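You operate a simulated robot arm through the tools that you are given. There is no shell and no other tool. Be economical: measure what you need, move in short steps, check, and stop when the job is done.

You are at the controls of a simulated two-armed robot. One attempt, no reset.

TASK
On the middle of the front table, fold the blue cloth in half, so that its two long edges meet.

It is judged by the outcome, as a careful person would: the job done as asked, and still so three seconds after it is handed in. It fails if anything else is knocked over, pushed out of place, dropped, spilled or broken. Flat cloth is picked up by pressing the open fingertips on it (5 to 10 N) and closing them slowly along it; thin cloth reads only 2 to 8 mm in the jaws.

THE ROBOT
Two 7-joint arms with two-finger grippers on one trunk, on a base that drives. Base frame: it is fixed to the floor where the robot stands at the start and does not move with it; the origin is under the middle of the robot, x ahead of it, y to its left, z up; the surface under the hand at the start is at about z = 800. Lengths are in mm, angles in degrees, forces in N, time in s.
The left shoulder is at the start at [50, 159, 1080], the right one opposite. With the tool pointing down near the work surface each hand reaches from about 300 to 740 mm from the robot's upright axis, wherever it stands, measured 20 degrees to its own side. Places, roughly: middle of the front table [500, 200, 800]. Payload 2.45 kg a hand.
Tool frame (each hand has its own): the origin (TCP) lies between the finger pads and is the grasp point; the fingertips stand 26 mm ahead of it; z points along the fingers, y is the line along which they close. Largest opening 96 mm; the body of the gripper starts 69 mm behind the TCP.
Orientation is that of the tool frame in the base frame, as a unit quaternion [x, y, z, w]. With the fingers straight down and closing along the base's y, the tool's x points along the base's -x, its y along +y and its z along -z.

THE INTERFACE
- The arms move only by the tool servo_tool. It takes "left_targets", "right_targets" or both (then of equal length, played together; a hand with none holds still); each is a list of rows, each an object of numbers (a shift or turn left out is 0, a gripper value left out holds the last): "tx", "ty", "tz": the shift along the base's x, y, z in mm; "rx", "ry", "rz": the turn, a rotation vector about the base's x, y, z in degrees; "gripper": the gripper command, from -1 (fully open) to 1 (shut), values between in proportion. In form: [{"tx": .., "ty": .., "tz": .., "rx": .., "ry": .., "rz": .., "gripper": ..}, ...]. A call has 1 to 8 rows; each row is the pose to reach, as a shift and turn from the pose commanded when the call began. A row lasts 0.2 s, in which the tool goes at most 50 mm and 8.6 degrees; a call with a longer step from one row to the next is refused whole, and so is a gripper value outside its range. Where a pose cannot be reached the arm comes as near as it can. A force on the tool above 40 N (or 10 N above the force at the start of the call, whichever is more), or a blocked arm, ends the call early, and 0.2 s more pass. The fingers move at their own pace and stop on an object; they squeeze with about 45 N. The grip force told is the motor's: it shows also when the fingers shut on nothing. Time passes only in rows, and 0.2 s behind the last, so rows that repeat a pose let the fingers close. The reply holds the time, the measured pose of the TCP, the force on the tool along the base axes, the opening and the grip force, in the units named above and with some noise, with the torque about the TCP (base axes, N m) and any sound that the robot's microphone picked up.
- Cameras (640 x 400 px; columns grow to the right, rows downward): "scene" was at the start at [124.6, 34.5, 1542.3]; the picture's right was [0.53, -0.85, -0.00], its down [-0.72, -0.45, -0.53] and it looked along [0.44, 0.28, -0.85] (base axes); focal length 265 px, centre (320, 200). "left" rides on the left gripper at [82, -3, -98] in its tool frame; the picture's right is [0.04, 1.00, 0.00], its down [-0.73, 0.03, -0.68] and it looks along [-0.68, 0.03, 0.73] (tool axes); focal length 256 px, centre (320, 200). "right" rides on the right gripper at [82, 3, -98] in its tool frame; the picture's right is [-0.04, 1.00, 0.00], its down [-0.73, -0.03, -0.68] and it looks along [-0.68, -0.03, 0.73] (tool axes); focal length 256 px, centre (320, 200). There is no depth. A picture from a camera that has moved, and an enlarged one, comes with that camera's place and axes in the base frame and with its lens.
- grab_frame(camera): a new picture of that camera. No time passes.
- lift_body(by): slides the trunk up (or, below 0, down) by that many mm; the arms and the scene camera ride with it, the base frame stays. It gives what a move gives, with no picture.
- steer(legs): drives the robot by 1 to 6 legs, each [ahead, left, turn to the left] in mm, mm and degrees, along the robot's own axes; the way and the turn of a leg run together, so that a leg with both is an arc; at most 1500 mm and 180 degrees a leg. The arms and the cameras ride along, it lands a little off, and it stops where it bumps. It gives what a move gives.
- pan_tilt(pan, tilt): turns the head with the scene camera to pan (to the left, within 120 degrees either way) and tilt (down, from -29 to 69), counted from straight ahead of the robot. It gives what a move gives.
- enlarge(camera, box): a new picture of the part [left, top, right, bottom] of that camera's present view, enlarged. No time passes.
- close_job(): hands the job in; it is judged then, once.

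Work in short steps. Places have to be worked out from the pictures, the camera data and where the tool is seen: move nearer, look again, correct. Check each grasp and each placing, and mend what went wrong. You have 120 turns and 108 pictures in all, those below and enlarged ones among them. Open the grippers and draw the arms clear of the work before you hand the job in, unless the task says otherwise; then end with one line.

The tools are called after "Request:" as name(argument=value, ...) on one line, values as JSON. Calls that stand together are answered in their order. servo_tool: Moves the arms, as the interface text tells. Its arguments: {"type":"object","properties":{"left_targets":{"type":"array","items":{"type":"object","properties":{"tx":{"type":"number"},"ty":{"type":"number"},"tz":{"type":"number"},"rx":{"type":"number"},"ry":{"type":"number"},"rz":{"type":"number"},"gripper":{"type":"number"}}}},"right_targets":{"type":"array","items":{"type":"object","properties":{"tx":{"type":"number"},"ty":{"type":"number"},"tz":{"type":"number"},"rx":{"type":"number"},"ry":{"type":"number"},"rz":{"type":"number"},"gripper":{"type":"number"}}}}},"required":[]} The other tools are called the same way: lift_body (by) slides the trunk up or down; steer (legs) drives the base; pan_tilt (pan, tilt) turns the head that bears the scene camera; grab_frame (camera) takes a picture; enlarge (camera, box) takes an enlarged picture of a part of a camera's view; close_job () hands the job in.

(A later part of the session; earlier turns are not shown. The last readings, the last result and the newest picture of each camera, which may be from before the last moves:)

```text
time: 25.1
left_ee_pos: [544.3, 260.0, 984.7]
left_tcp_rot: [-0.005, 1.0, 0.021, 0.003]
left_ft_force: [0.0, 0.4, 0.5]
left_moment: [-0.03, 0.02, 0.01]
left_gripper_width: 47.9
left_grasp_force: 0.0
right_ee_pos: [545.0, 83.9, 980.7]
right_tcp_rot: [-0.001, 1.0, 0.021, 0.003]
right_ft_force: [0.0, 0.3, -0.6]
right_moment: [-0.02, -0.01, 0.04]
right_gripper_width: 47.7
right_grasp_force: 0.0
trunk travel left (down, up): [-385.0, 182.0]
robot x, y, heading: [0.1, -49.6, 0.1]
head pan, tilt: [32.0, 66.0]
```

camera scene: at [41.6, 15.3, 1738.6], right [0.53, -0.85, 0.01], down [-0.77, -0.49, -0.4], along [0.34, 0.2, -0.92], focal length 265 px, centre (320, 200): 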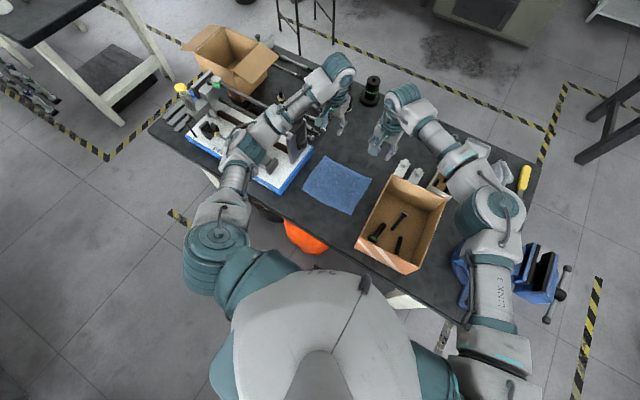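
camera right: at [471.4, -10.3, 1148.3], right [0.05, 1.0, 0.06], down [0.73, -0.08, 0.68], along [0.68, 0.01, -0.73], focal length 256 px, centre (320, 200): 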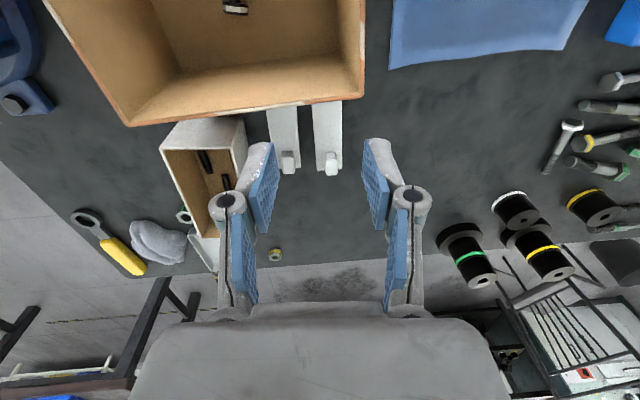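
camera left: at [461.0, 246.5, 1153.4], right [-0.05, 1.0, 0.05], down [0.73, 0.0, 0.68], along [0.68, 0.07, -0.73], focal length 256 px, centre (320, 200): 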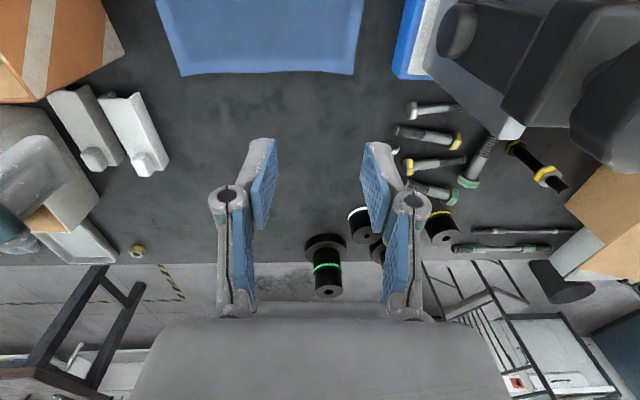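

Settled. Now a slow approach down to about z 875 over the far corners.

Request:
servo_tool(left_targets=[{"tx": 2, "ty": 2, "tz": -8, "rx": -0.4}, {"tx": 5, "ty": 4, "tz": -22, "rx": -0.8}, {"tx": 8, "ty": 7, "tz": -40, "rx": -1.2}, {"tx": 11, "ty": 10, "tz": -60, "rx": -1.6}, {"tx": 13, "ty": 12, "tz": -80, "rx": -2}, {"tx": 14, "ty": 14, "tz": -96, "rx": -2.4}, {"tx": 14, "ty": 15, "tz": -106, "rx": -2.4}, {"tx": 14, "ty": 15, "tz": -110, "rx": -2.4}], right_targets=[{"tx": 2, "ty": 3, "tz": -8, "rx": -0.4}, {"tx": 5, "ty": 9, "tz": -22, "rx": -0.8}, {"tx": 9, "ty": 17, "tz": -40, "rx": -1.2}, {"tx": 13, "ty": 26, "tz": -60, "rx": -1.6}, {"tx": 17, "ty": 34, "tz": -80, "rx": -2}, {"tx": 19, "ty": 40, "tz": -94, "rx": -2.4}, {"tx": 20, "ty": 43, "tz": -103, "rx": -2.4}, {"tx": 20, "ty": 43, "tz": -106, "rx": -2.4}])

Request:
servo_tool(right_targets=[{"tz": 0}, {"tz": 0}, {"tz": 0}, {"tz": 0}, {"tz": 0}, {"tz": 0}])

Request:
grab_frame(camera="scene")

```text
time: 26.9
left_ee_pos: [555.8, 274.8, 875.0]
left_tcp_rot: [-0.005, 1.0, 0.0, 0.003]
left_ft_force: [0.3, 0.7, 0.1]
left_moment: [0.02, -0.01, 0.0]
left_gripper_width: 48.0
left_grasp_force: 0.0
right_ee_pos: [551.2, 109.6, 891.5]
right_tcp_rot: [-0.001, 1.0, -0.001, 0.003]
right_ft_force: [0.1, 0.0, -0.1]
right_moment: [-0.02, -0.01, 0.0]
right_gripper_width: 48.1
right_grasp_force: 0.1
right hand out of reach, approached as far as the arm can: row 5, 6, 7, 8
trunk travel left (down, up): [-385.0, 182.0]
robot x, y, heading: [-1.8, -48.8, 0.2]
head pan, tilt: [32.0, 66.0]
```

```text
time: 28.3
left_ee_pos: [557.0, 269.0, 876.6]
left_tcp_rot: [-0.004, 1.0, 0.002, 0.004]
left_ft_force: [0.1, 0.3, 0.1]
left_moment: [0.01, 0.01, -0.01]
left_gripper_width: 48.0
left_grasp_force: 0.1
right_ee_pos: [551.0, 104.2, 892.5]
right_tcp_rot: [-0.001, 1.0, 0.001, 0.003]
right_ft_force: [-0.3, 0.3, 0.6]
right_moment: [0.01, 0.01, 0.04]
right_gripper_width: 48.1
right_grasp_force: 0.1
trunk travel left (down, up): [-385.0, 182.0]
robot x, y, heading: [-4.2, -46.9, 0.2]
head pan, tilt: [32.0, 66.0]
```

```text
73 pictures are left
camera scene: at [52.6, -13.7, 1669.4], right [0.53, -0.85, 0.0], down [-0.78, -0.49, -0.4], along [0.34, 0.22, -0.92], focal length 265 px, centre (320, 200)
```

scene: 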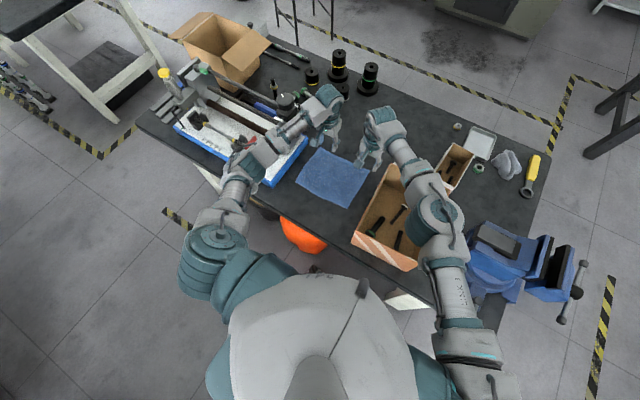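

The right hand is still out of reach. I'm raising both hands a bit and then lowering the trunk, so the shoulders sit closer to the work.

Request:
servo_tool(left_targets=[{"tz": 10}, {"tz": 25}, {"tz": 40}, {"tz": 40}], right_targets=[{"tz": 8}, {"tz": 16}, {"tz": 26}, {"tz": 26}])

Request:
lift_body(by=-65)

Request:
servo_tool(left_targets=[{"tz": 0}, {"tz": 0}, {"tz": 0}, {"tz": 0}, {"tz": 0}, {"tz": 0}], right_targets=[{"tx": 3, "ty": 4}, {"tx": 6, "ty": 9}, {"tx": 9, "ty": 14}, {"tx": 12, "ty": 18}, {"tx": 14, "ty": 20}, {"tx": 14, "ty": 20}])

Request:
grab_frame(camera="left")

Request:
grab_frame(camera="right")

```text
time: 29.3
left_ee_pos: [557.4, 271.7, 916.1]
left_tcp_rot: [-0.004, 1.0, 0.002, 0.004]
left_ft_force: [-0.3, -0.7, -0.5]
left_moment: [-0.02, 0.01, -0.01]
left_gripper_width: 47.9
left_grasp_force: 0.0
right_ee_pos: [550.6, 105.9, 918.7]
right_tcp_rot: [-0.001, 1.0, -0.001, 0.003]
right_ft_force: [-0.5, -0.2, 0.2]
right_moment: [-0.01, 0.01, 0.03]
right_gripper_width: 48.1
right_grasp_force: 0.0
trunk travel left (down, up): [-385.0, 182.0]
robot x, y, heading: [0.5, -48.7, 0.1]
head pan, tilt: [32.0, 66.0]
```

```text
time: 30.4
left_ee_pos: [557.1, 272.1, 851.1]
left_tcp_rot: [-0.004, 1.0, 0.002, 0.003]
left_ft_force: [-0.1, 0.5, 0.5]
left_moment: [-0.02, -0.01, 0.02]
left_gripper_width: 48.0
left_grasp_force: 0.0
right_ee_pos: [551.4, 107.0, 854.2]
right_tcp_rot: [-0.001, 1.0, 0.0, 0.004]
right_ft_force: [-1.0, 0.0, -0.5]
right_moment: [-0.09, -0.01, 0.0]
right_gripper_width: 48.1
right_grasp_force: 0.0
trunk travel left (down, up): [-320.0, 247.0]
robot x, y, heading: [-2.5, -45.9, -0.0]
head pan, tilt: [32.0, 66.0]
```

```text
time: 31.8
left_ee_pos: [557.5, 272.1, 851.0]
left_tcp_rot: [-0.004, 1.0, 0.001, 0.003]
left_ft_force: [-0.8, -0.6, -0.2]
left_moment: [-0.02, -0.02, -0.05]
left_gripper_width: 47.9
left_grasp_force: 0.1
right_ee_pos: [556.2, 115.2, 853.3]
right_tcp_rot: [-0.002, 1.0, 0.001, 0.004]
right_ft_force: [-0.1, -0.1, -0.7]
right_moment: [-0.02, 0.0, -0.01]
right_gripper_width: 48.1
right_grasp_force: 0.1
right hand out of reach, approached as far as the arm can: row 3, 4, 5, 6
trunk travel left (down, up): [-320.0, 247.0]
robot x, y, heading: [-4.4, -49.7, -0.0]
head pan, tilt: [32.0, 66.0]
```

```text
72 pictures are left
camera left: at [474.8, 265.6, 948.6], right [-0.05, 1.0, 0.0], down [0.73, 0.03, 0.68], along [0.68, 0.04, -0.73], focal length 256 px, centre (320, 200)
```

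left: 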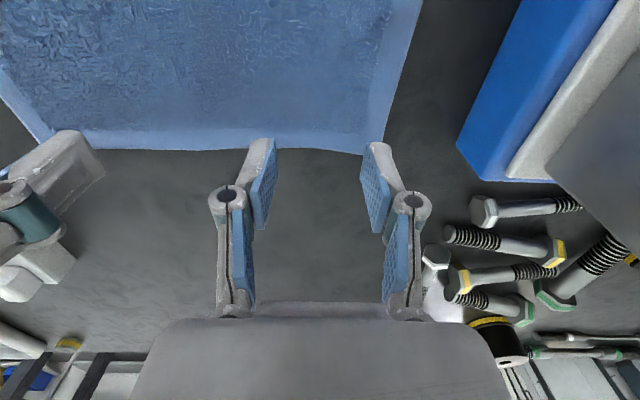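

```text
71 pictures are left
camera right: at [472.3, 117.8, 952.1], right [0.04, 1.0, 0.0], down [0.73, -0.03, 0.68], along [0.68, -0.02, -0.73], focal length 256 px, centre (320, 200)
```

right: 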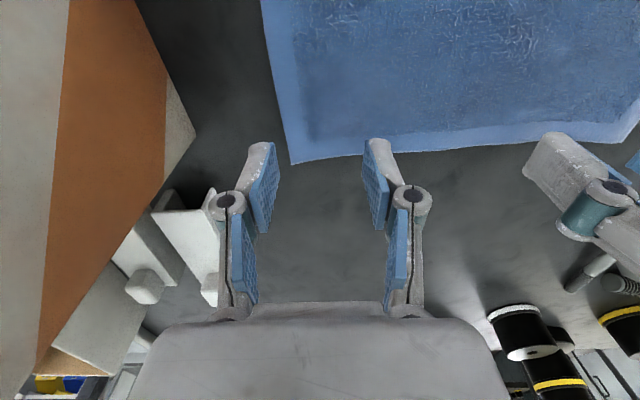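

The right hand stops at about (556,115), which is nearly enough. I'm lowering both hands by dropping the trunk 18 mm, which keeps the right arm's reach, and narrowing the openings so both fingers land on the cloth.

Request:
lift_body(by=-18)

Request:
servo_tool(left_targets=[{"tx": 1, "gripper": 0.2}, {"tx": 2, "gripper": 0.2}, {"tx": 3, "gripper": 0.2}, {"tx": 3}, {"tx": 3}], right_targets=[{"tx": 3, "ty": 2, "gripper": 0.3}, {"tx": 6, "ty": 4}, {"tx": 9, "ty": 6}, {"tx": 9, "ty": 6}, {"tx": 9, "ty": 6}])

Request:
grab_frame(camera="left")

Request:
grab_frame(camera="right")

```text
time: 32.4
left_ee_pos: [557.1, 270.9, 835.2]
left_tcp_rot: [-0.004, 1.0, 0.002, 0.003]
left_ft_force: [-0.8, 0.2, 0.1]
left_moment: [-0.03, -0.01, 0.0]
left_gripper_width: 48.1
left_grasp_force: 0.0
right_ee_pos: [554.8, 115.0, 836.3]
right_tcp_rot: [-0.001, 1.0, 0.001, 0.003]
right_ft_force: [-0.2, 0.0, -0.5]
right_moment: [0.01, -0.01, -0.02]
right_gripper_width: 47.7
right_grasp_force: 0.1
trunk travel left (down, up): [-302.0, 265.0]
robot x, y, heading: [1.8, -50.3, 0.0]
head pan, tilt: [32.0, 66.0]
```

```text
time: 33.6
left_ee_pos: [559.4, 271.2, 833.2]
left_tcp_rot: [-0.005, 1.0, 0.001, 0.003]
left_ft_force: [0.0, 0.3, -0.4]
left_moment: [0.01, -0.04, 0.0]
left_gripper_width: 38.4
left_grasp_force: 0.1
right_ee_pos: [557.8, 115.9, 835.8]
right_tcp_rot: [-0.001, 1.0, 0.002, 0.003]
right_ft_force: [0.2, 0.2, 0.0]
right_moment: [-0.01, -0.02, 0.0]
right_gripper_width: 33.7
right_grasp_force: 0.1
right hand out of reach, approached as far as the arm can: row 2, 3, 4, 5
trunk travel left (down, up): [-302.0, 265.0]
robot x, y, heading: [-0.9, -46.9, 0.3]
head pan, tilt: [32.0, 66.0]
```

```text
70 pictures are left
camera left: at [477.7, 265.8, 930.6], right [-0.05, 1.0, 0.0], down [0.73, 0.03, 0.68], along [0.68, 0.04, -0.73], focal length 256 px, centre (320, 200)
```

left: 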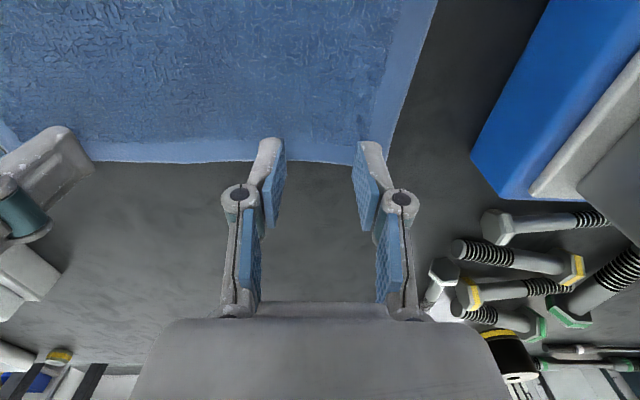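

```text
69 pictures are left
camera right: at [474.3, 118.7, 933.6], right [0.04, 1.0, 0.0], down [0.73, -0.03, 0.68], along [0.68, -0.02, -0.73], focal length 256 px, centre (320, 200)
```

right: 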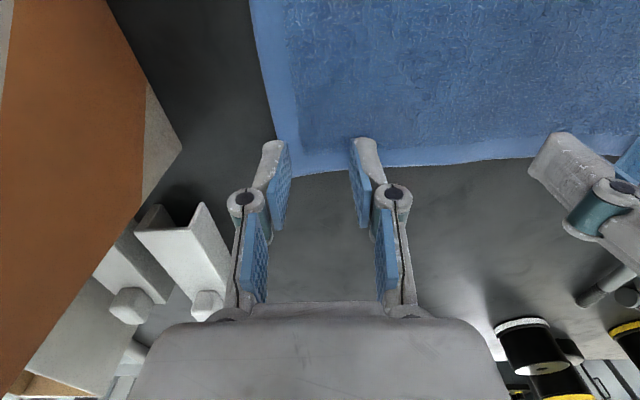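

Both hands are placed over the edge strip. I'm narrowing the right opening a bit more and lowering to light contact.

Request:
servo_tool(left_targets=[{"tz": -2}, {"tz": -4}, {"tz": -6}, {"tz": -7}, {"tz": -7}], right_targets=[{"tz": -2, "gripper": 0.5}, {"tz": -4}, {"tz": -7}, {"tz": -9}, {"tz": -9}])

```text
time: 34.8
left_ee_pos: [560.5, 269.7, 828.4]
left_tcp_rot: [-0.004, 1.0, 0.002, 0.005]
left_ft_force: [-0.2, -1.3, 12.4]
left_moment: [-0.08, 0.03, 0.05]
left_gripper_width: 38.0
left_grasp_force: 5.8
right_ee_pos: [556.0, 113.6, 828.9]
right_tcp_rot: [0.0, 1.0, 0.003, 0.006]
right_ft_force: [2.3, 1.3, 13.3]
right_moment: [0.09, 0.02, -0.03]
right_gripper_width: 23.3
right_grasp_force: 0.1
trunk travel left (down, up): [-302.0, 265.0]
robot x, y, heading: [-5.7, -48.5, 0.2]
head pan, tilt: [32.0, 66.0]
```

Both hands are in contact at about 12–13 N. I'm easing off slightly and closing slowly.

Request:
servo_tool(left_targets=[{"tz": 1, "gripper": 0.3}, {"tz": 1, "gripper": 0.4}, {"tz": 1, "gripper": 0.5}, {"tz": 1, "gripper": 0.6}, {"tz": 1, "gripper": 0.7}, {"tz": 1, "gripper": 0.8}, {"tz": 1, "gripper": 0.9}, {"tz": 1, "gripper": 1}], right_targets=[{"tz": 1, "gripper": 0.55}, {"tz": 1, "gripper": 0.6}, {"tz": 1, "gripper": 0.65}, {"tz": 1, "gripper": 0.7}, {"tz": 1, "gripper": 0.75}, {"tz": 1, "gripper": 0.8}, {"tz": 1, "gripper": 0.9}, {"tz": 1, "gripper": 1}])

Request:
servo_tool(left_targets=[{"tz": 0}, {"tz": 0}])

Request:
grab_frame(camera="left")

Request:
grab_frame(camera="right")

```text
time: 36.6
left_ee_pos: [558.4, 271.1, 828.2]
left_tcp_rot: [-0.005, 1.0, 0.003, 0.004]
left_ft_force: [-0.4, -0.1, 18.6]
left_moment: [0.05, 0.14, -0.01]
left_gripper_width: 5.7
left_grasp_force: 34.2
right_ee_pos: [555.7, 113.6, 827.8]
right_tcp_rot: [-0.001, 1.0, 0.002, 0.005]
right_ft_force: [-0.2, 0.4, 3.3]
right_moment: [0.0, 0.02, 0.01]
right_gripper_width: 0.0
right_grasp_force: 28.6
trunk travel left (down, up): [-302.0, 265.0]
robot x, y, heading: [-0.8, -44.1, 0.2]
head pan, tilt: [32.0, 66.0]
```

```text
time: 37.2
left_ee_pos: [559.8, 270.3, 827.9]
left_tcp_rot: [-0.004, 1.0, 0.002, 0.003]
left_ft_force: [-1.1, 3.2, 19.5]
left_moment: [0.05, 0.13, 0.01]
left_gripper_width: 5.8
left_grasp_force: 34.1
right_ee_pos: [555.7, 113.5, 828.4]
right_tcp_rot: [-0.001, 1.0, 0.002, 0.004]
right_ft_force: [-0.8, 0.0, 1.5]
right_moment: [0.04, 0.04, -0.01]
right_gripper_width: 0.0
right_grasp_force: 28.6
trunk travel left (down, up): [-302.0, 265.0]
robot x, y, heading: [-0.9, -45.8, 0.3]
head pan, tilt: [32.0, 66.0]
```

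```text
68 pictures are left
camera left: at [476.7, 265.6, 925.8], right [-0.05, 1.0, 0.0], down [0.73, 0.03, 0.69], along [0.68, 0.04, -0.73], focal length 256 px, centre (320, 200)
```

left: 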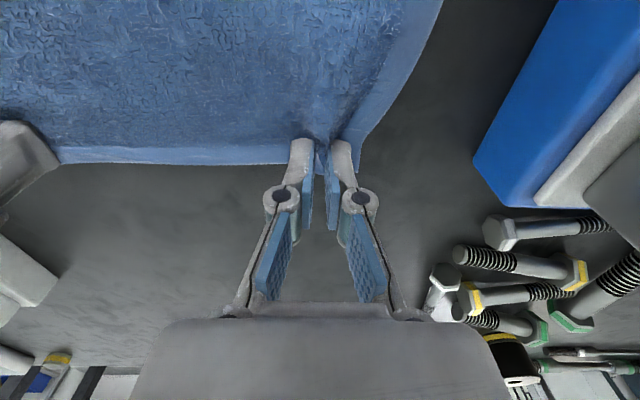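

```text
67 pictures are left
camera right: at [471.7, 117.3, 926.6], right [0.04, 1.0, 0.0], down [0.73, -0.03, 0.69], along [0.69, -0.02, -0.73], focal length 256 px, centre (320, 200)
```

right: 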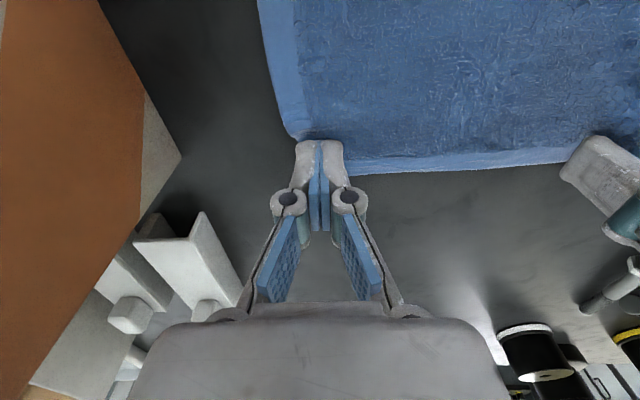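

The left hand holds the cloth (5.7 mm), but the right one slipped because its pressing force fell to 3 N. I'm reopening the right and pressing firmer.

Request:
servo_tool(right_targets=[{"tz": 4, "gripper": 0.9}, {"tz": 4, "ty": 2, "gripper": 0.35}, {"tz": 4, "ty": 3, "gripper": 0.35}, {"tz": 1, "ty": 3}, {"tz": -2, "ty": 3}, {"tz": -3, "ty": 3}, {"tz": -3, "ty": 3}])

Request:
grab_frame(camera="right")

```text
time: 38.8
left_ee_pos: [559.1, 269.9, 830.1]
left_tcp_rot: [-0.004, 1.0, 0.002, 0.004]
left_ft_force: [3.1, 1.8, 16.4]
left_moment: [0.08, 0.0, -0.03]
left_gripper_width: 5.1
left_grasp_force: 33.8
right_ee_pos: [556.8, 113.0, 828.3]
right_tcp_rot: [-0.002, 1.0, 0.001, 0.005]
right_ft_force: [-2.4, 2.6, 15.2]
right_moment: [0.41, 0.07, 0.05]
right_gripper_width: 34.1
right_grasp_force: 2.2
right hand out of reach, approached as far as the arm can: row 4, 5, 6, 7
trunk travel left (down, up): [-302.0, 265.0]
robot x, y, heading: [-5.4, -48.4, 0.2]
head pan, tilt: [32.0, 66.0]
```

```text
66 pictures are left
camera right: at [473.0, 115.0, 926.0], right [0.04, 1.0, 0.0], down [0.73, -0.03, 0.69], along [0.69, -0.02, -0.73], focal length 256 px, centre (320, 200)
```

right: 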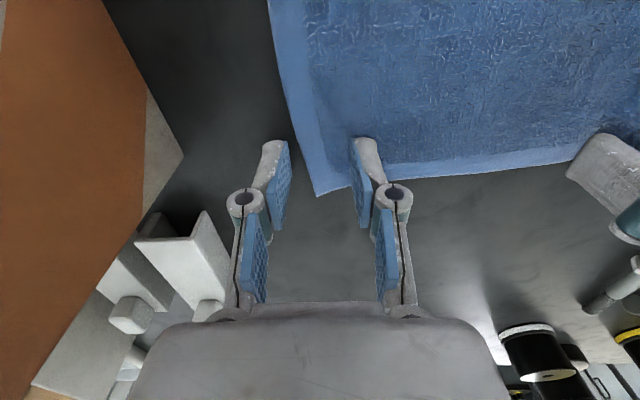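

The corner has shifted and the right hand is at its reach limit in y. I'm lifting both fingertips slightly, driving 20 mm left and compensating with the left hand.

Request:
servo_tool(left_targets=[{"tz": 4}, {"tz": 8}, {"tz": 8}], right_targets=[{"tz": 5}, {"tz": 10}, {"tz": 10}])

Request:
steer(legs=[[0, 22, 0]])

Request:
servo_tool(left_targets=[{"ty": -3}, {"ty": -7}, {"ty": -12}, {"ty": -17}, {"ty": -20}, {"ty": -20}, {"ty": -20}])

Request:
grab_frame(camera="right")

Request:
grab_frame(camera="left")

```text
time: 39.6
left_ee_pos: [560.7, 270.7, 834.0]
left_tcp_rot: [-0.005, 1.0, 0.001, 0.003]
left_ft_force: [0.4, -0.9, 0.3]
left_moment: [0.02, 0.02, 0.03]
left_gripper_width: 4.4
left_grasp_force: 33.4
right_ee_pos: [559.1, 111.0, 835.0]
right_tcp_rot: [-0.001, 1.0, 0.0, 0.004]
right_ft_force: [0.2, 0.2, 0.5]
right_moment: [0.01, -0.04, 0.03]
right_gripper_width: 31.1
right_grasp_force: 0.1
trunk travel left (down, up): [-302.0, 265.0]
robot x, y, heading: [-1.9, -46.0, 0.3]
head pan, tilt: [32.0, 66.0]
```

```text
time: 40.4
left_ee_pos: [561.3, 285.6, 837.2]
left_tcp_rot: [-0.004, 1.0, 0.006, 0.002]
left_ft_force: [0.9, -0.7, 0.1]
left_moment: [0.05, 0.02, 0.01]
left_gripper_width: 4.6
left_grasp_force: 33.1
right_ee_pos: [560.7, 126.6, 836.1]
right_tcp_rot: [-0.001, 1.0, 0.004, 0.002]
right_ft_force: [0.6, -1.1, 0.1]
right_moment: [0.1, 0.07, -0.03]
right_gripper_width: 31.3
right_grasp_force: 0.0
trunk travel left (down, up): [-302.0, 265.0]
robot x, y, heading: [-1.1, -23.4, -0.1]
head pan, tilt: [32.0, 66.0]
```

```text
time: 42.0
left_ee_pos: [557.4, 267.7, 838.4]
left_tcp_rot: [-0.005, 1.0, 0.004, 0.006]
left_ft_force: [0.2, 0.8, 0.1]
left_moment: [0.01, 0.04, -0.01]
left_gripper_width: 4.5
left_grasp_force: 33.4
right_ee_pos: [558.0, 130.2, 837.7]
right_tcp_rot: [-0.001, 1.0, 0.003, 0.005]
right_ft_force: [0.5, -0.1, -0.9]
right_moment: [-0.01, 0.01, -0.01]
right_gripper_width: 31.0
right_grasp_force: 0.0
trunk travel left (down, up): [-302.0, 265.0]
robot x, y, heading: [2.8, -23.8, 0.3]
head pan, tilt: [32.0, 66.0]
```

```text
65 pictures are left
camera right: at [474.7, 133.4, 936.1], right [0.04, 1.0, 0.01], down [0.73, -0.03, 0.69], along [0.68, -0.02, -0.73], focal length 256 px, centre (320, 200)
```

right: 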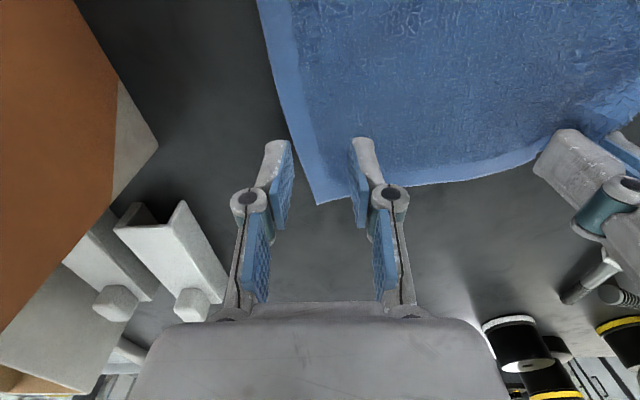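

```text
64 pictures are left
camera left: at [474.5, 262.6, 935.9], right [-0.05, 1.0, 0.01], down [0.73, 0.03, 0.69], along [0.69, 0.04, -0.73], focal length 256 px, centre (320, 200)
```

left: 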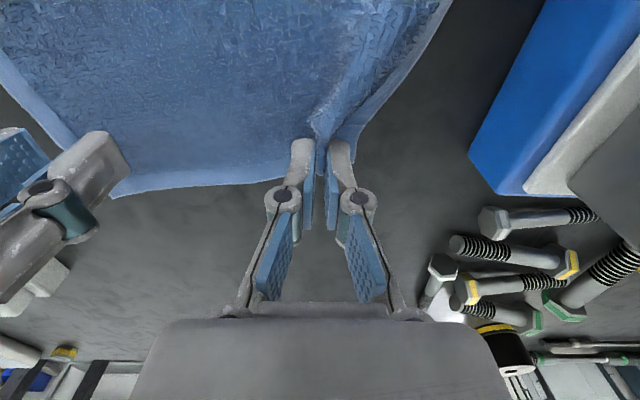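

The cloth has been dragged and rotated a bit, with the right far corner now near (605,127). I'm viewing the whole cloth from the scene camera.

Request:
enlarge(camera="scene", box=[260, 110, 440, 240])

```text
3.08 times, centred on (350, 175) of scene
camera zoom: at [85.0, 16.3, 1585.8], right [0.53, -0.85, 0.0], down [-0.78, -0.49, -0.4], along [0.34, 0.21, -0.92], focal length 815 px, centre (228, 277)
```

zoom: 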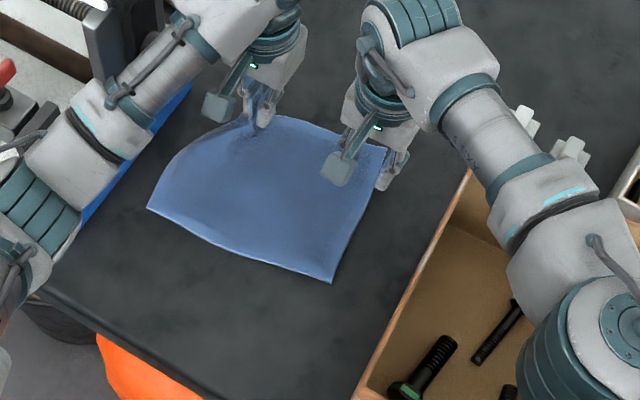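

The right end of the cloth has swung about +28 mm in x. I'll press the right fingertips on it and drag it back toward −x, with the left hand as the pivot.

Request:
servo_tool(right_targets=[{"ty": 6, "gripper": 0.6}, {"ty": 12}, {"ty": 16, "tz": -4}, {"ty": 16, "tz": -8}, {"ty": 16, "tz": -11}, {"ty": 16, "tz": -11}])

Request:
servo_tool(right_targets=[{"tx": -5}, {"tx": -10}, {"tx": -15}, {"tx": -20}, {"tx": -25}, {"tx": -30}, {"tx": -32}, {"tx": -32}])

Request:
grab_frame(camera="right")

Request:
enlarge(camera="scene", box=[260, 110, 440, 240])

```text
time: 43.4
left_ee_pos: [556.6, 266.3, 838.0]
left_tcp_rot: [-0.005, 1.0, 0.003, 0.005]
left_ft_force: [-0.6, 0.7, -0.1]
left_moment: [-0.04, 0.01, -0.01]
left_gripper_width: 4.5
left_grasp_force: 33.3
right_ee_pos: [559.0, 134.9, 833.5]
right_tcp_rot: [-0.001, 1.0, 0.003, 0.005]
right_ft_force: [-0.8, -0.3, -0.3]
right_moment: [-0.03, 0.01, 0.03]
right_gripper_width: 19.2
right_grasp_force: 0.0
right hand out of reach, approached as far as the arm can: row 2, 3, 4, 5, 6
trunk travel left (down, up): [-302.0, 265.0]
robot x, y, heading: [-1.9, -25.2, 0.3]
head pan, tilt: [32.0, 66.0]
```

```text
time: 45.2
left_ee_pos: [556.6, 266.8, 839.7]
left_tcp_rot: [-0.004, 1.0, 0.005, 0.004]
left_ft_force: [-0.7, 0.5, -0.5]
left_moment: [0.0, -0.01, -0.01]
left_gripper_width: 4.4
left_grasp_force: 33.0
right_ee_pos: [526.1, 132.7, 832.6]
right_tcp_rot: [-0.001, 1.0, 0.003, 0.005]
right_ft_force: [-0.4, 0.2, 0.1]
right_moment: [-0.02, 0.01, 0.0]
right_gripper_width: 19.4
right_grasp_force: 0.1
trunk travel left (down, up): [-302.0, 265.0]
robot x, y, heading: [-1.3, -27.4, 0.2]
head pan, tilt: [32.0, 66.0]
```

```text
62 pictures are left
camera right: at [442.7, 136.3, 930.5], right [0.04, 1.0, 0.01], down [0.73, -0.03, 0.69], along [0.69, -0.02, -0.73], focal length 256 px, centre (320, 200)
```

right: 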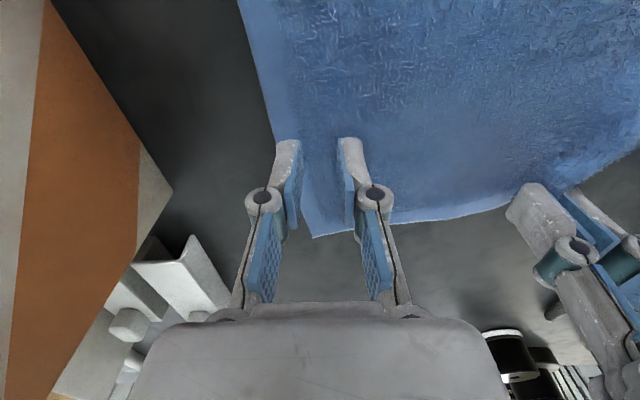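

```text
3.08 times, centred on (350, 175) of scene
camera zoom: at [84.7, 10.5, 1586.0], right [0.53, -0.85, 0.0], down [-0.78, -0.49, -0.4], along [0.34, 0.21, -0.92], focal length 815 px, centre (228, 277)
```

zoom: 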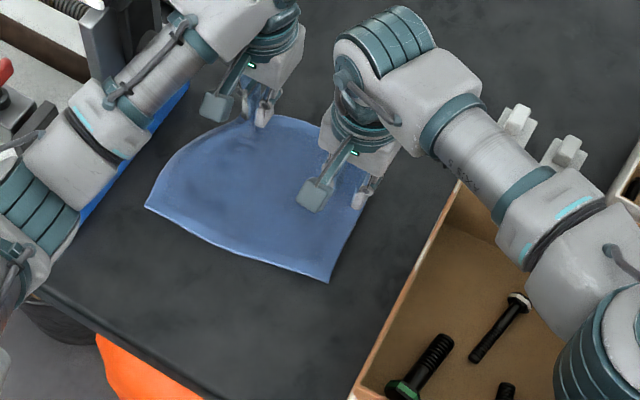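

The fingertips didn't reach the cloth, stopping at z 832.6. At this x there is spare reach, so I'll move +y 12, press and drag −x 30.

Request:
servo_tool(right_targets=[{"ty": 5}, {"ty": 11}, {"ty": 14, "tz": -3}, {"ty": 14, "tz": -6}, {"ty": 14, "tz": -7}, {"ty": 14, "tz": -7}])

```text
time: 46.6
left_ee_pos: [556.5, 266.0, 840.8]
left_tcp_rot: [-0.004, 1.0, 0.005, 0.005]
left_ft_force: [0.6, 0.6, -0.5]
left_moment: [-0.02, 0.03, -0.01]
left_gripper_width: 4.5
left_grasp_force: 33.3
right_ee_pos: [526.2, 146.7, 827.9]
right_tcp_rot: [-0.001, 1.0, 0.004, 0.007]
right_ft_force: [3.4, -0.6, 29.6]
right_moment: [-0.09, 0.05, 0.0]
right_gripper_width: 19.5
right_grasp_force: 6.0
trunk travel left (down, up): [-302.0, 265.0]
robot x, y, heading: [0.7, -28.2, 0.2]
head pan, tilt: [32.0, 66.0]
```

Contact is at about 30 N, so I'm easing up 2 mm and dragging −x.

Request:
servo_tool(right_targets=[{"tz": 2}, {"tx": -5, "tz": 2}, {"tx": -10, "tz": 2}, {"tx": -15, "tz": 2}, {"tx": -20, "tz": 2}, {"tx": -25, "tz": 2}, {"tx": -29, "tz": 2}, {"tx": -29, "tz": 2}])

Request:
grab_frame(camera="right")

Request:
enlarge(camera="scene", box=[260, 110, 440, 240])

```text
time: 48.4
left_ee_pos: [556.9, 265.7, 839.5]
left_tcp_rot: [-0.005, 1.0, 0.005, 0.005]
left_ft_force: [-1.0, -0.2, 0.2]
left_moment: [0.01, -0.01, 0.03]
left_gripper_width: 4.4
left_grasp_force: 33.1
right_ee_pos: [496.8, 148.3, 828.0]
right_tcp_rot: [-0.001, 1.0, 0.003, 0.005]
right_ft_force: [0.4, 0.6, 8.8]
right_moment: [-0.02, -0.01, 0.02]
right_gripper_width: 19.5
right_grasp_force: 0.0
trunk travel left (down, up): [-302.0, 265.0]
robot x, y, heading: [-3.0, -26.1, 0.0]
head pan, tilt: [32.0, 66.0]
```

```text
60 pictures are left
camera right: at [412.9, 150.4, 926.2], right [0.04, 1.0, 0.01], down [0.73, -0.03, 0.69], along [0.69, -0.02, -0.73], focal length 256 px, centre (320, 200)
```

right: 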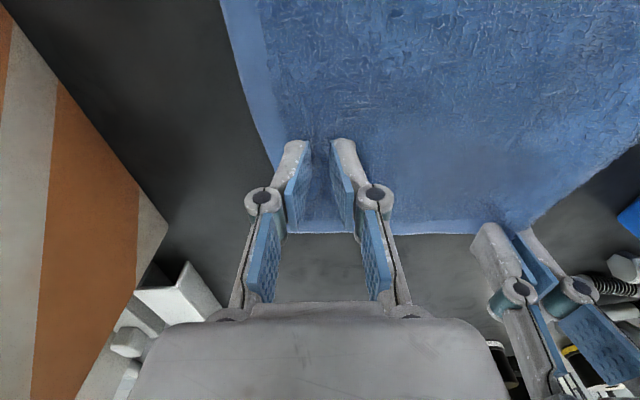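

```text
3.08 times, centred on (350, 175) of scene
camera zoom: at [83.2, 10.1, 1586.2], right [0.53, -0.85, 0.0], down [-0.78, -0.49, -0.4], along [0.34, 0.21, -0.92], focal length 815 px, centre (228, 277)
```

zoom: 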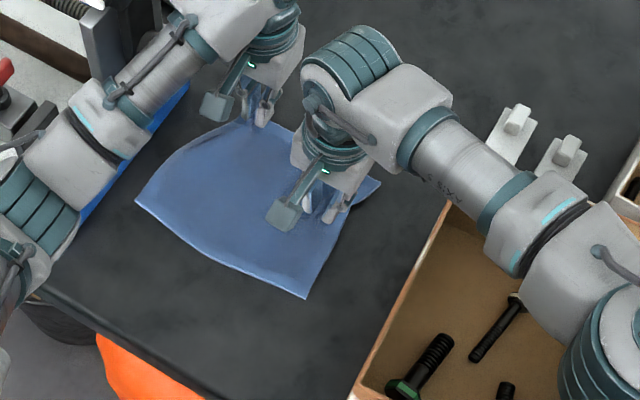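

Dragging works well: the far edge is now straight at x≈567 with its right corner near (565,119). I'm moving the right hand to (551,148) and pressing to gather the edge.

Request:
servo_tool(right_targets=[{"tz": 8}, {"tz": 10, "tx": 12, "gripper": 0.35}, {"tz": 10, "tx": 28}, {"tz": 10, "tx": 44}, {"tz": 8, "tx": 54}, {"tz": 4, "tx": 56}, {"tz": 0, "tx": 56}, {"tz": -1, "tx": 56}])

Request:
grab_frame(camera="right")

```text
time: 50.2
left_ee_pos: [556.0, 267.0, 838.3]
left_tcp_rot: [-0.004, 1.0, 0.005, 0.005]
left_ft_force: [-0.5, 0.2, 0.8]
left_moment: [0.0, 0.01, 0.02]
left_gripper_width: 4.3
left_grasp_force: 33.1
right_ee_pos: [548.8, 143.7, 833.5]
right_tcp_rot: [-0.001, 1.0, 0.003, 0.005]
right_ft_force: [0.2, -0.2, -0.1]
right_moment: [-0.04, 0.03, 0.02]
right_gripper_width: 31.1
right_grasp_force: 0.1
right hand out of reach, approached as far as the arm can: row 5, 6, 7, 8
trunk travel left (down, up): [-302.0, 265.0]
robot x, y, heading: [-2.6, -25.4, 0.3]
head pan, tilt: [32.0, 66.0]
```

```text
58 pictures are left
camera right: at [465.5, 147.1, 931.9], right [0.04, 1.0, 0.01], down [0.73, -0.03, 0.69], along [0.69, -0.02, -0.73], focal length 256 px, centre (320, 200)
```

right: 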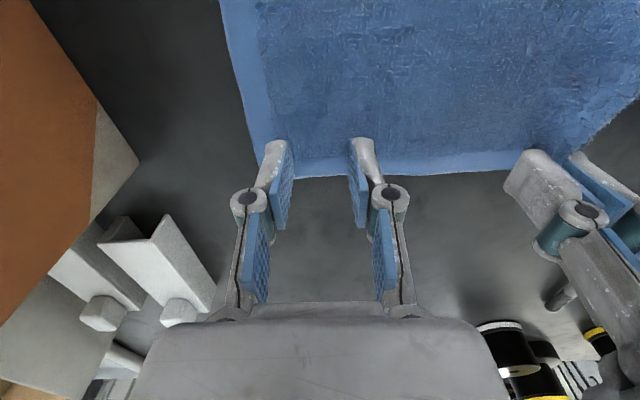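

Both fingers are over the edge strip. I'm lowering the trunk 7 mm to bring the right tips into contact; the left still has clearance.

Request:
lift_body(by=-6)

Request:
servo_tool(right_targets=[{"tz": -1}, {"tz": -2}, {"tz": -2}])

```text
time: 50.8
left_ee_pos: [556.7, 267.5, 833.3]
left_tcp_rot: [-0.005, 1.0, 0.004, 0.006]
left_ft_force: [0.5, -0.2, -1.2]
left_moment: [-0.04, 0.02, 0.0]
left_gripper_width: 4.4
left_grasp_force: 32.9
right_ee_pos: [547.9, 143.6, 829.9]
right_tcp_rot: [0.0, 1.0, 0.003, 0.006]
right_ft_force: [-1.2, 0.5, 7.7]
right_moment: [0.02, 0.04, -0.02]
right_gripper_width: 31.7
right_grasp_force: 0.3
trunk travel left (down, up): [-296.0, 271.0]
robot x, y, heading: [-1.3, -28.0, 0.3]
head pan, tilt: [32.0, 66.0]
```

```text
time: 51.6
left_ee_pos: [556.2, 266.1, 834.7]
left_tcp_rot: [-0.005, 1.0, 0.004, 0.006]
left_ft_force: [0.2, -0.8, 0.6]
left_moment: [-0.03, -0.03, -0.04]
left_gripper_width: 4.4
left_grasp_force: 33.0
right_ee_pos: [547.6, 144.4, 827.5]
right_tcp_rot: [0.0, 1.0, 0.004, 0.005]
right_ft_force: [1.7, 0.7, 15.4]
right_moment: [0.14, -0.02, -0.04]
right_gripper_width: 33.8
right_grasp_force: 0.1
trunk travel left (down, up): [-296.0, 271.0]
robot x, y, heading: [0.5, -26.6, -0.1]
head pan, tilt: [32.0, 66.0]
```

The right hand presses at 15 N. I'm closing it slowly without easing off.

Request:
servo_tool(right_targets=[{"gripper": 0.4}, {"gripper": 0.48}, {"gripper": 0.56}, {"gripper": 0.64}, {"gripper": 0.72}, {"gripper": 0.8}, {"gripper": 0.9}, {"gripper": 1}])

Request:
servo_tool(right_targets=[{"tz": 0}, {"tz": 0}])

Request:
grab_frame(camera="right")

```text
time: 53.4
left_ee_pos: [555.6, 267.5, 834.3]
left_tcp_rot: [-0.004, 1.0, 0.005, 0.006]
left_ft_force: [-0.1, -4.6, 0.5]
left_moment: [-0.15, 0.01, 0.0]
left_gripper_width: 4.6
left_grasp_force: 33.7
right_ee_pos: [546.9, 143.9, 827.6]
right_tcp_rot: [-0.001, 1.0, 0.004, 0.006]
right_ft_force: [-0.4, 5.0, 31.7]
right_moment: [0.13, 0.0, 0.03]
right_gripper_width: 4.1
right_grasp_force: 32.4
trunk travel left (down, up): [-296.0, 271.0]
robot x, y, heading: [0.0, -25.8, 0.0]
head pan, tilt: [32.0, 66.0]
```

```text
time: 54.0
left_ee_pos: [555.7, 266.8, 834.4]
left_tcp_rot: [-0.004, 1.0, 0.004, 0.005]
left_ft_force: [-0.2, -4.1, 0.0]
left_moment: [-0.17, 0.04, 0.03]
left_gripper_width: 4.2
left_grasp_force: 33.5
right_ee_pos: [547.0, 144.0, 828.4]
right_tcp_rot: [-0.001, 1.0, 0.004, 0.006]
right_ft_force: [-0.9, 4.9, 32.4]
right_moment: [0.08, 0.06, 0.02]
right_gripper_width: 4.1
right_grasp_force: 33.2
trunk travel left (down, up): [-296.0, 271.0]
robot x, y, heading: [-3.4, -29.8, 0.1]
head pan, tilt: [32.0, 66.0]
```

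```text
57 pictures are left
camera right: at [463.1, 146.6, 925.6], right [0.04, 1.0, 0.01], down [0.73, -0.03, 0.69], along [0.69, -0.02, -0.73], focal length 256 px, centre (320, 200)
```

right: 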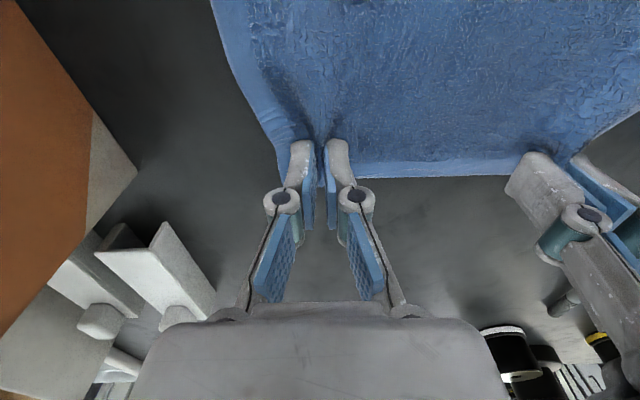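

Both edges are held (4.2 and 4.1 mm). The near edge is at x≈396, y 107–323. I'm lifting both hands together and moving in an arc toward the robot.

Request:
servo_tool(left_targets=[{"tz": 10}, {"tz": 22, "tx": -4}, {"tz": 36, "tx": -10}, {"tz": 50, "tx": -20}, {"tz": 62, "tx": -32}, {"tz": 72, "tx": -46}, {"tz": 76, "tx": -60}, {"tz": 76, "tx": -66}], right_targets=[{"tz": 14}, {"tz": 28, "tx": -4}, {"tz": 42, "tx": -10}, {"tz": 56, "tx": -20}, {"tz": 68, "tx": -30}, {"tz": 78, "tx": -42}, {"tz": 82, "tx": -54}, {"tz": 82, "tx": -59}])

Request:
grab_frame(camera="scene")

Request:
grab_frame(camera="left")

Request:
grab_frame(camera="right")

```text
time: 55.8
left_ee_pos: [491.0, 266.0, 909.3]
left_tcp_rot: [-0.005, 1.0, 0.005, 0.005]
left_ft_force: [0.8, -3.6, -0.4]
left_moment: [-0.12, -0.03, 0.0]
left_gripper_width: 4.3
left_grasp_force: 32.9
right_ee_pos: [488.3, 142.9, 908.6]
right_tcp_rot: [0.001, 1.0, 0.003, 0.005]
right_ft_force: [0.3, 4.2, -0.1]
right_moment: [0.06, -0.03, 0.04]
right_gripper_width: 3.9
right_grasp_force: 33.0
trunk travel left (down, up): [-296.0, 271.0]
robot x, y, heading: [-1.6, -26.7, 0.0]
head pan, tilt: [32.0, 66.0]
```

```text
56 pictures are left
camera scene: at [87.6, 11.3, 1579.9], right [0.53, -0.85, 0.0], down [-0.78, -0.49, -0.4], along [0.34, 0.21, -0.92], focal length 265 px, centre (320, 200)
```

scene: 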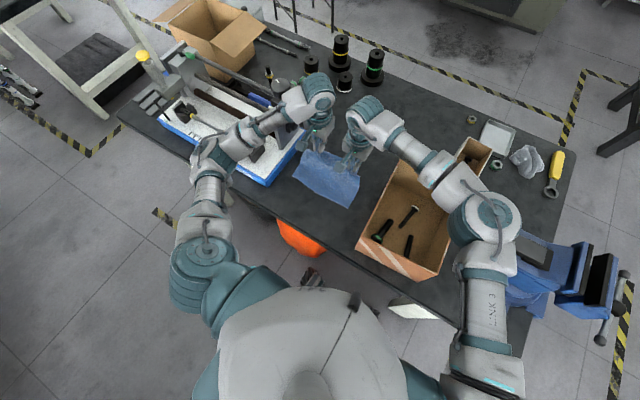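

```text
55 pictures are left
camera left: at [408.3, 261.2, 1006.6], right [-0.05, 1.0, 0.01], down [0.73, 0.03, 0.69], along [0.69, 0.04, -0.73], focal length 256 px, centre (320, 200)
```

left: 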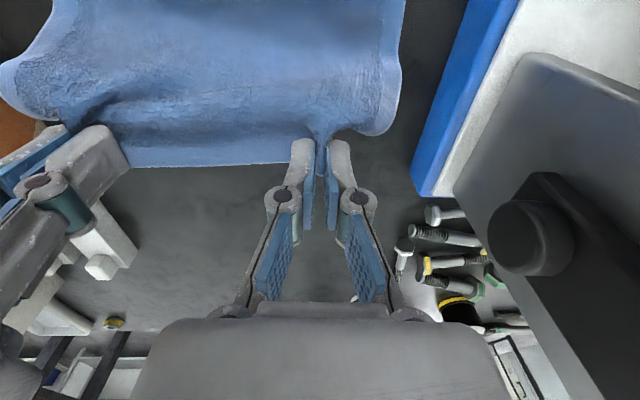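

```text
54 pictures are left
camera right: at [405.2, 146.4, 1006.0], right [0.04, 1.0, 0.01], down [0.73, -0.03, 0.69], along [0.69, -0.02, -0.73], focal length 256 px, centre (320, 200)
```

right: 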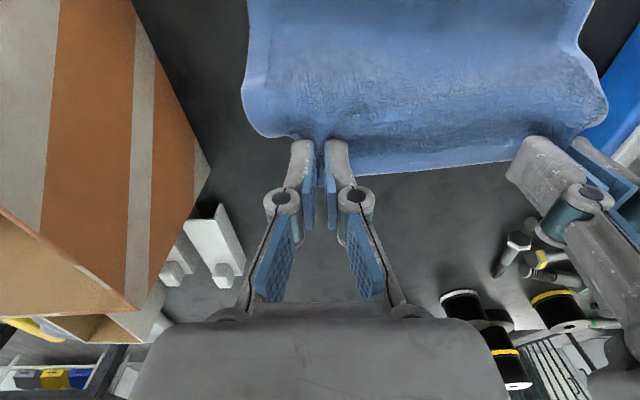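

The edge is lifted cleanly. I'm continuing the arc over to the near edge with a slight overshoot in −x.

Request:
servo_tool(left_targets=[{"tx": -12}, {"tx": -28, "tz": -3}, {"tx": -44, "tz": -9}, {"tx": -60, "tz": -18}, {"tx": -74, "tz": -28}, {"tx": -85, "tz": -40}, {"tx": -92, "tz": -48}, {"tx": -92, "tz": -52}], right_targets=[{"tx": -12}, {"tx": -28, "tz": -3}, {"tx": -44, "tz": -9}, {"tx": -58, "tz": -18}, {"tx": -71, "tz": -28}, {"tx": -82, "tz": -40}, {"tx": -88, "tz": -48}, {"tx": -88, "tz": -52}])

Request:
enlarge(camera="scene", box=[240, 110, 440, 250])

Request:
grab_frame(camera="left")

Request:
grab_frame(camera="right")

```text
time: 57.6
left_ee_pos: [399.1, 267.9, 858.0]
left_tcp_rot: [-0.005, 1.0, 0.005, 0.005]
left_ft_force: [0.2, -5.1, -0.1]
left_moment: [-0.16, -0.02, 0.02]
left_gripper_width: 4.4
left_grasp_force: 33.2
right_ee_pos: [399.9, 144.5, 855.8]
right_tcp_rot: [-0.001, 1.0, 0.003, 0.005]
right_ft_force: [0.0, 4.7, 0.7]
right_moment: [0.14, 0.02, -0.01]
right_gripper_width: 3.9
right_grasp_force: 32.8
trunk travel left (down, up): [-296.0, 271.0]
robot x, y, heading: [-1.5, -29.0, -0.0]
head pan, tilt: [32.0, 66.0]
```

```text
2.86 times, centred on (340, 180) of scene
camera zoom: at [86.7, 11.4, 1580.0], right [0.53, -0.85, 0.0], down [-0.78, -0.49, -0.4], along [0.34, 0.21, -0.92], focal length 757 px, centre (263, 257)
```

zoom: 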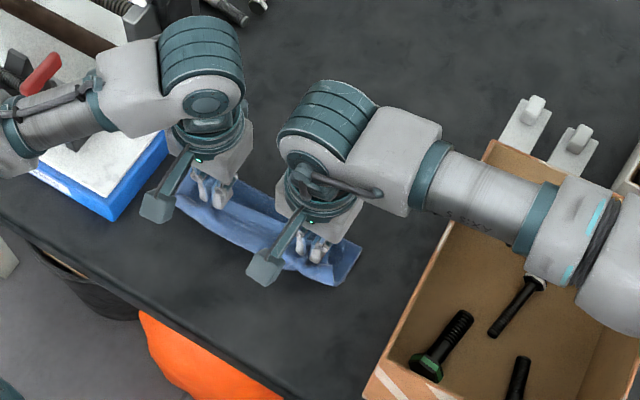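

```text
52 pictures are left
camera left: at [316.4, 261.9, 954.2], right [-0.05, 1.0, 0.01], down [0.73, 0.03, 0.69], along [0.69, 0.04, -0.73], focal length 256 px, centre (320, 200)
```

left: 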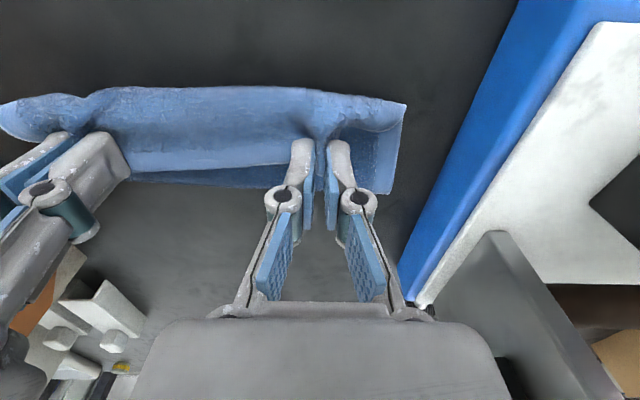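

```text
51 pictures are left
camera right: at [316.9, 146.3, 953.8], right [0.04, 1.0, 0.01], down [0.73, -0.03, 0.69], along [0.69, -0.02, -0.73], focal length 256 px, centre (320, 200)
```

right: 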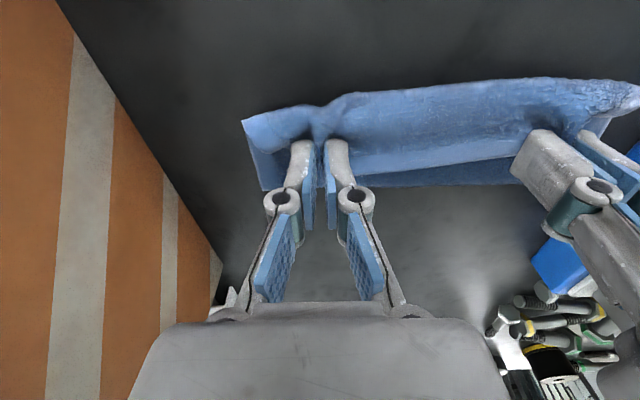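

I need to see how the cloth hangs, so I'm zooming in on both wrist views.

Request:
enlarge(camera="left", box=[80, 60, 440, 240])

Request:
enlarge(camera="right", box=[220, 60, 580, 240])

```text
1.78 times, centred on (260, 150) of left
camera zoom: at [316.4, 261.9, 954.2], right [-0.05, 1.0, 0.01], down [0.73, 0.03, 0.69], along [0.69, 0.04, -0.73], focal length 455 px, centre (427, 289)
```

zoom: 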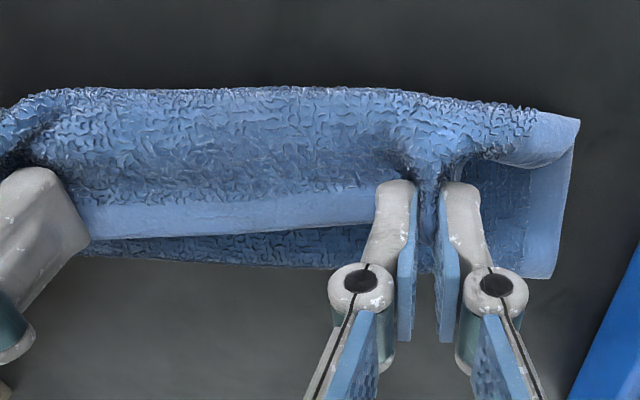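

```text
1.78 times, centred on (400, 150) of right
camera zoom: at [316.9, 146.3, 953.8], right [0.04, 1.0, 0.01], down [0.73, -0.03, 0.69], along [0.69, -0.02, -0.73], focal length 455 px, centre (178, 289)
```

zoom: 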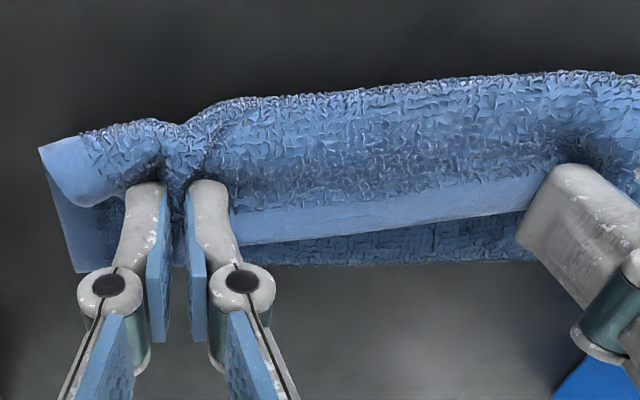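

The gripped strip is 24 mm wide and stays level, so the cloth curls in an S and the edge flap points the wrong way. I'll reverse the arc and lay the cloth flat, then regrip only the last few millimetres of the edge and pitch the hands during the fold.

Request:
servo_tool(left_targets=[{"tx": 4, "tz": 10}, {"tx": 12, "tz": 24}, {"tx": 24, "tz": 36}, {"tx": 38, "tz": 46}, {"tx": 54, "tz": 52}, {"tx": 70, "tz": 54}, {"tx": 84, "tz": 54}, {"tx": 94, "tz": 52}], right_targets=[{"tx": 4, "tz": 10}, {"tx": 12, "tz": 24}, {"tx": 24, "tz": 36}, {"tx": 38, "tz": 46}, {"tx": 54, "tz": 52}, {"tx": 68, "tz": 54}, {"tx": 80, "tz": 54}, {"tx": 88, "tz": 52}])

Request:
servo_tool(left_targets=[{"tx": 14, "tz": -4}, {"tx": 28, "tz": -12}, {"tx": 40, "tz": -22}, {"tx": 50, "tz": -34}, {"tx": 58, "tz": -48}, {"tx": 62, "tz": -60}, {"tx": 64, "tz": -72}, {"tx": 64, "tz": -76}], right_targets=[{"tx": 14, "tz": -4}, {"tx": 27, "tz": -12}, {"tx": 38, "tz": -22}, {"tx": 48, "tz": -34}, {"tx": 55, "tz": -48}, {"tx": 58, "tz": -60}, {"tx": 60, "tz": -72}, {"tx": 60, "tz": -76}])

Request:
enlarge(camera="scene", box=[240, 110, 440, 250])

```text
time: 59.4
left_ee_pos: [493.1, 267.6, 909.4]
left_tcp_rot: [-0.004, 1.0, 0.004, 0.006]
left_ft_force: [0.7, -4.1, -0.1]
left_moment: [-0.14, 0.02, 0.03]
left_gripper_width: 4.5
left_grasp_force: 33.0
right_ee_pos: [488.9, 142.5, 908.1]
right_tcp_rot: [0.0, 1.0, 0.004, 0.004]
right_ft_force: [-0.3, 4.4, -0.7]
right_moment: [0.12, -0.01, 0.0]
right_gripper_width: 4.1
right_grasp_force: 32.2
trunk travel left (down, up): [-296.0, 271.0]
robot x, y, heading: [-0.4, -24.2, 0.2]
head pan, tilt: [32.0, 66.0]
```

```text
time: 61.2
left_ee_pos: [556.8, 267.5, 833.4]
left_tcp_rot: [-0.004, 1.0, 0.004, 0.005]
left_ft_force: [-0.9, -3.8, 0.1]
left_moment: [-0.11, -0.02, 0.01]
left_gripper_width: 4.4
left_grasp_force: 33.3
right_ee_pos: [549.5, 144.0, 831.4]
right_tcp_rot: [-0.001, 1.0, 0.003, 0.005]
right_ft_force: [-0.4, 4.3, 0.9]
right_moment: [0.11, -0.01, 0.01]
right_gripper_width: 4.2
right_grasp_force: 32.8
trunk travel left (down, up): [-296.0, 271.0]
robot x, y, heading: [-0.2, -25.9, 0.4]
head pan, tilt: [32.0, 66.0]
```

```text
2.86 times, centred on (340, 180) of scene
camera zoom: at [87.9, 11.3, 1579.9], right [0.53, -0.85, 0.0], down [-0.78, -0.49, -0.4], along [0.34, 0.21, -0.92], focal length 757 px, centre (263, 257)
```

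zoom: 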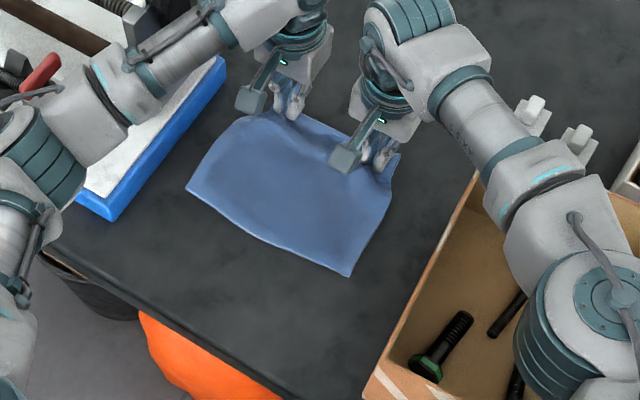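

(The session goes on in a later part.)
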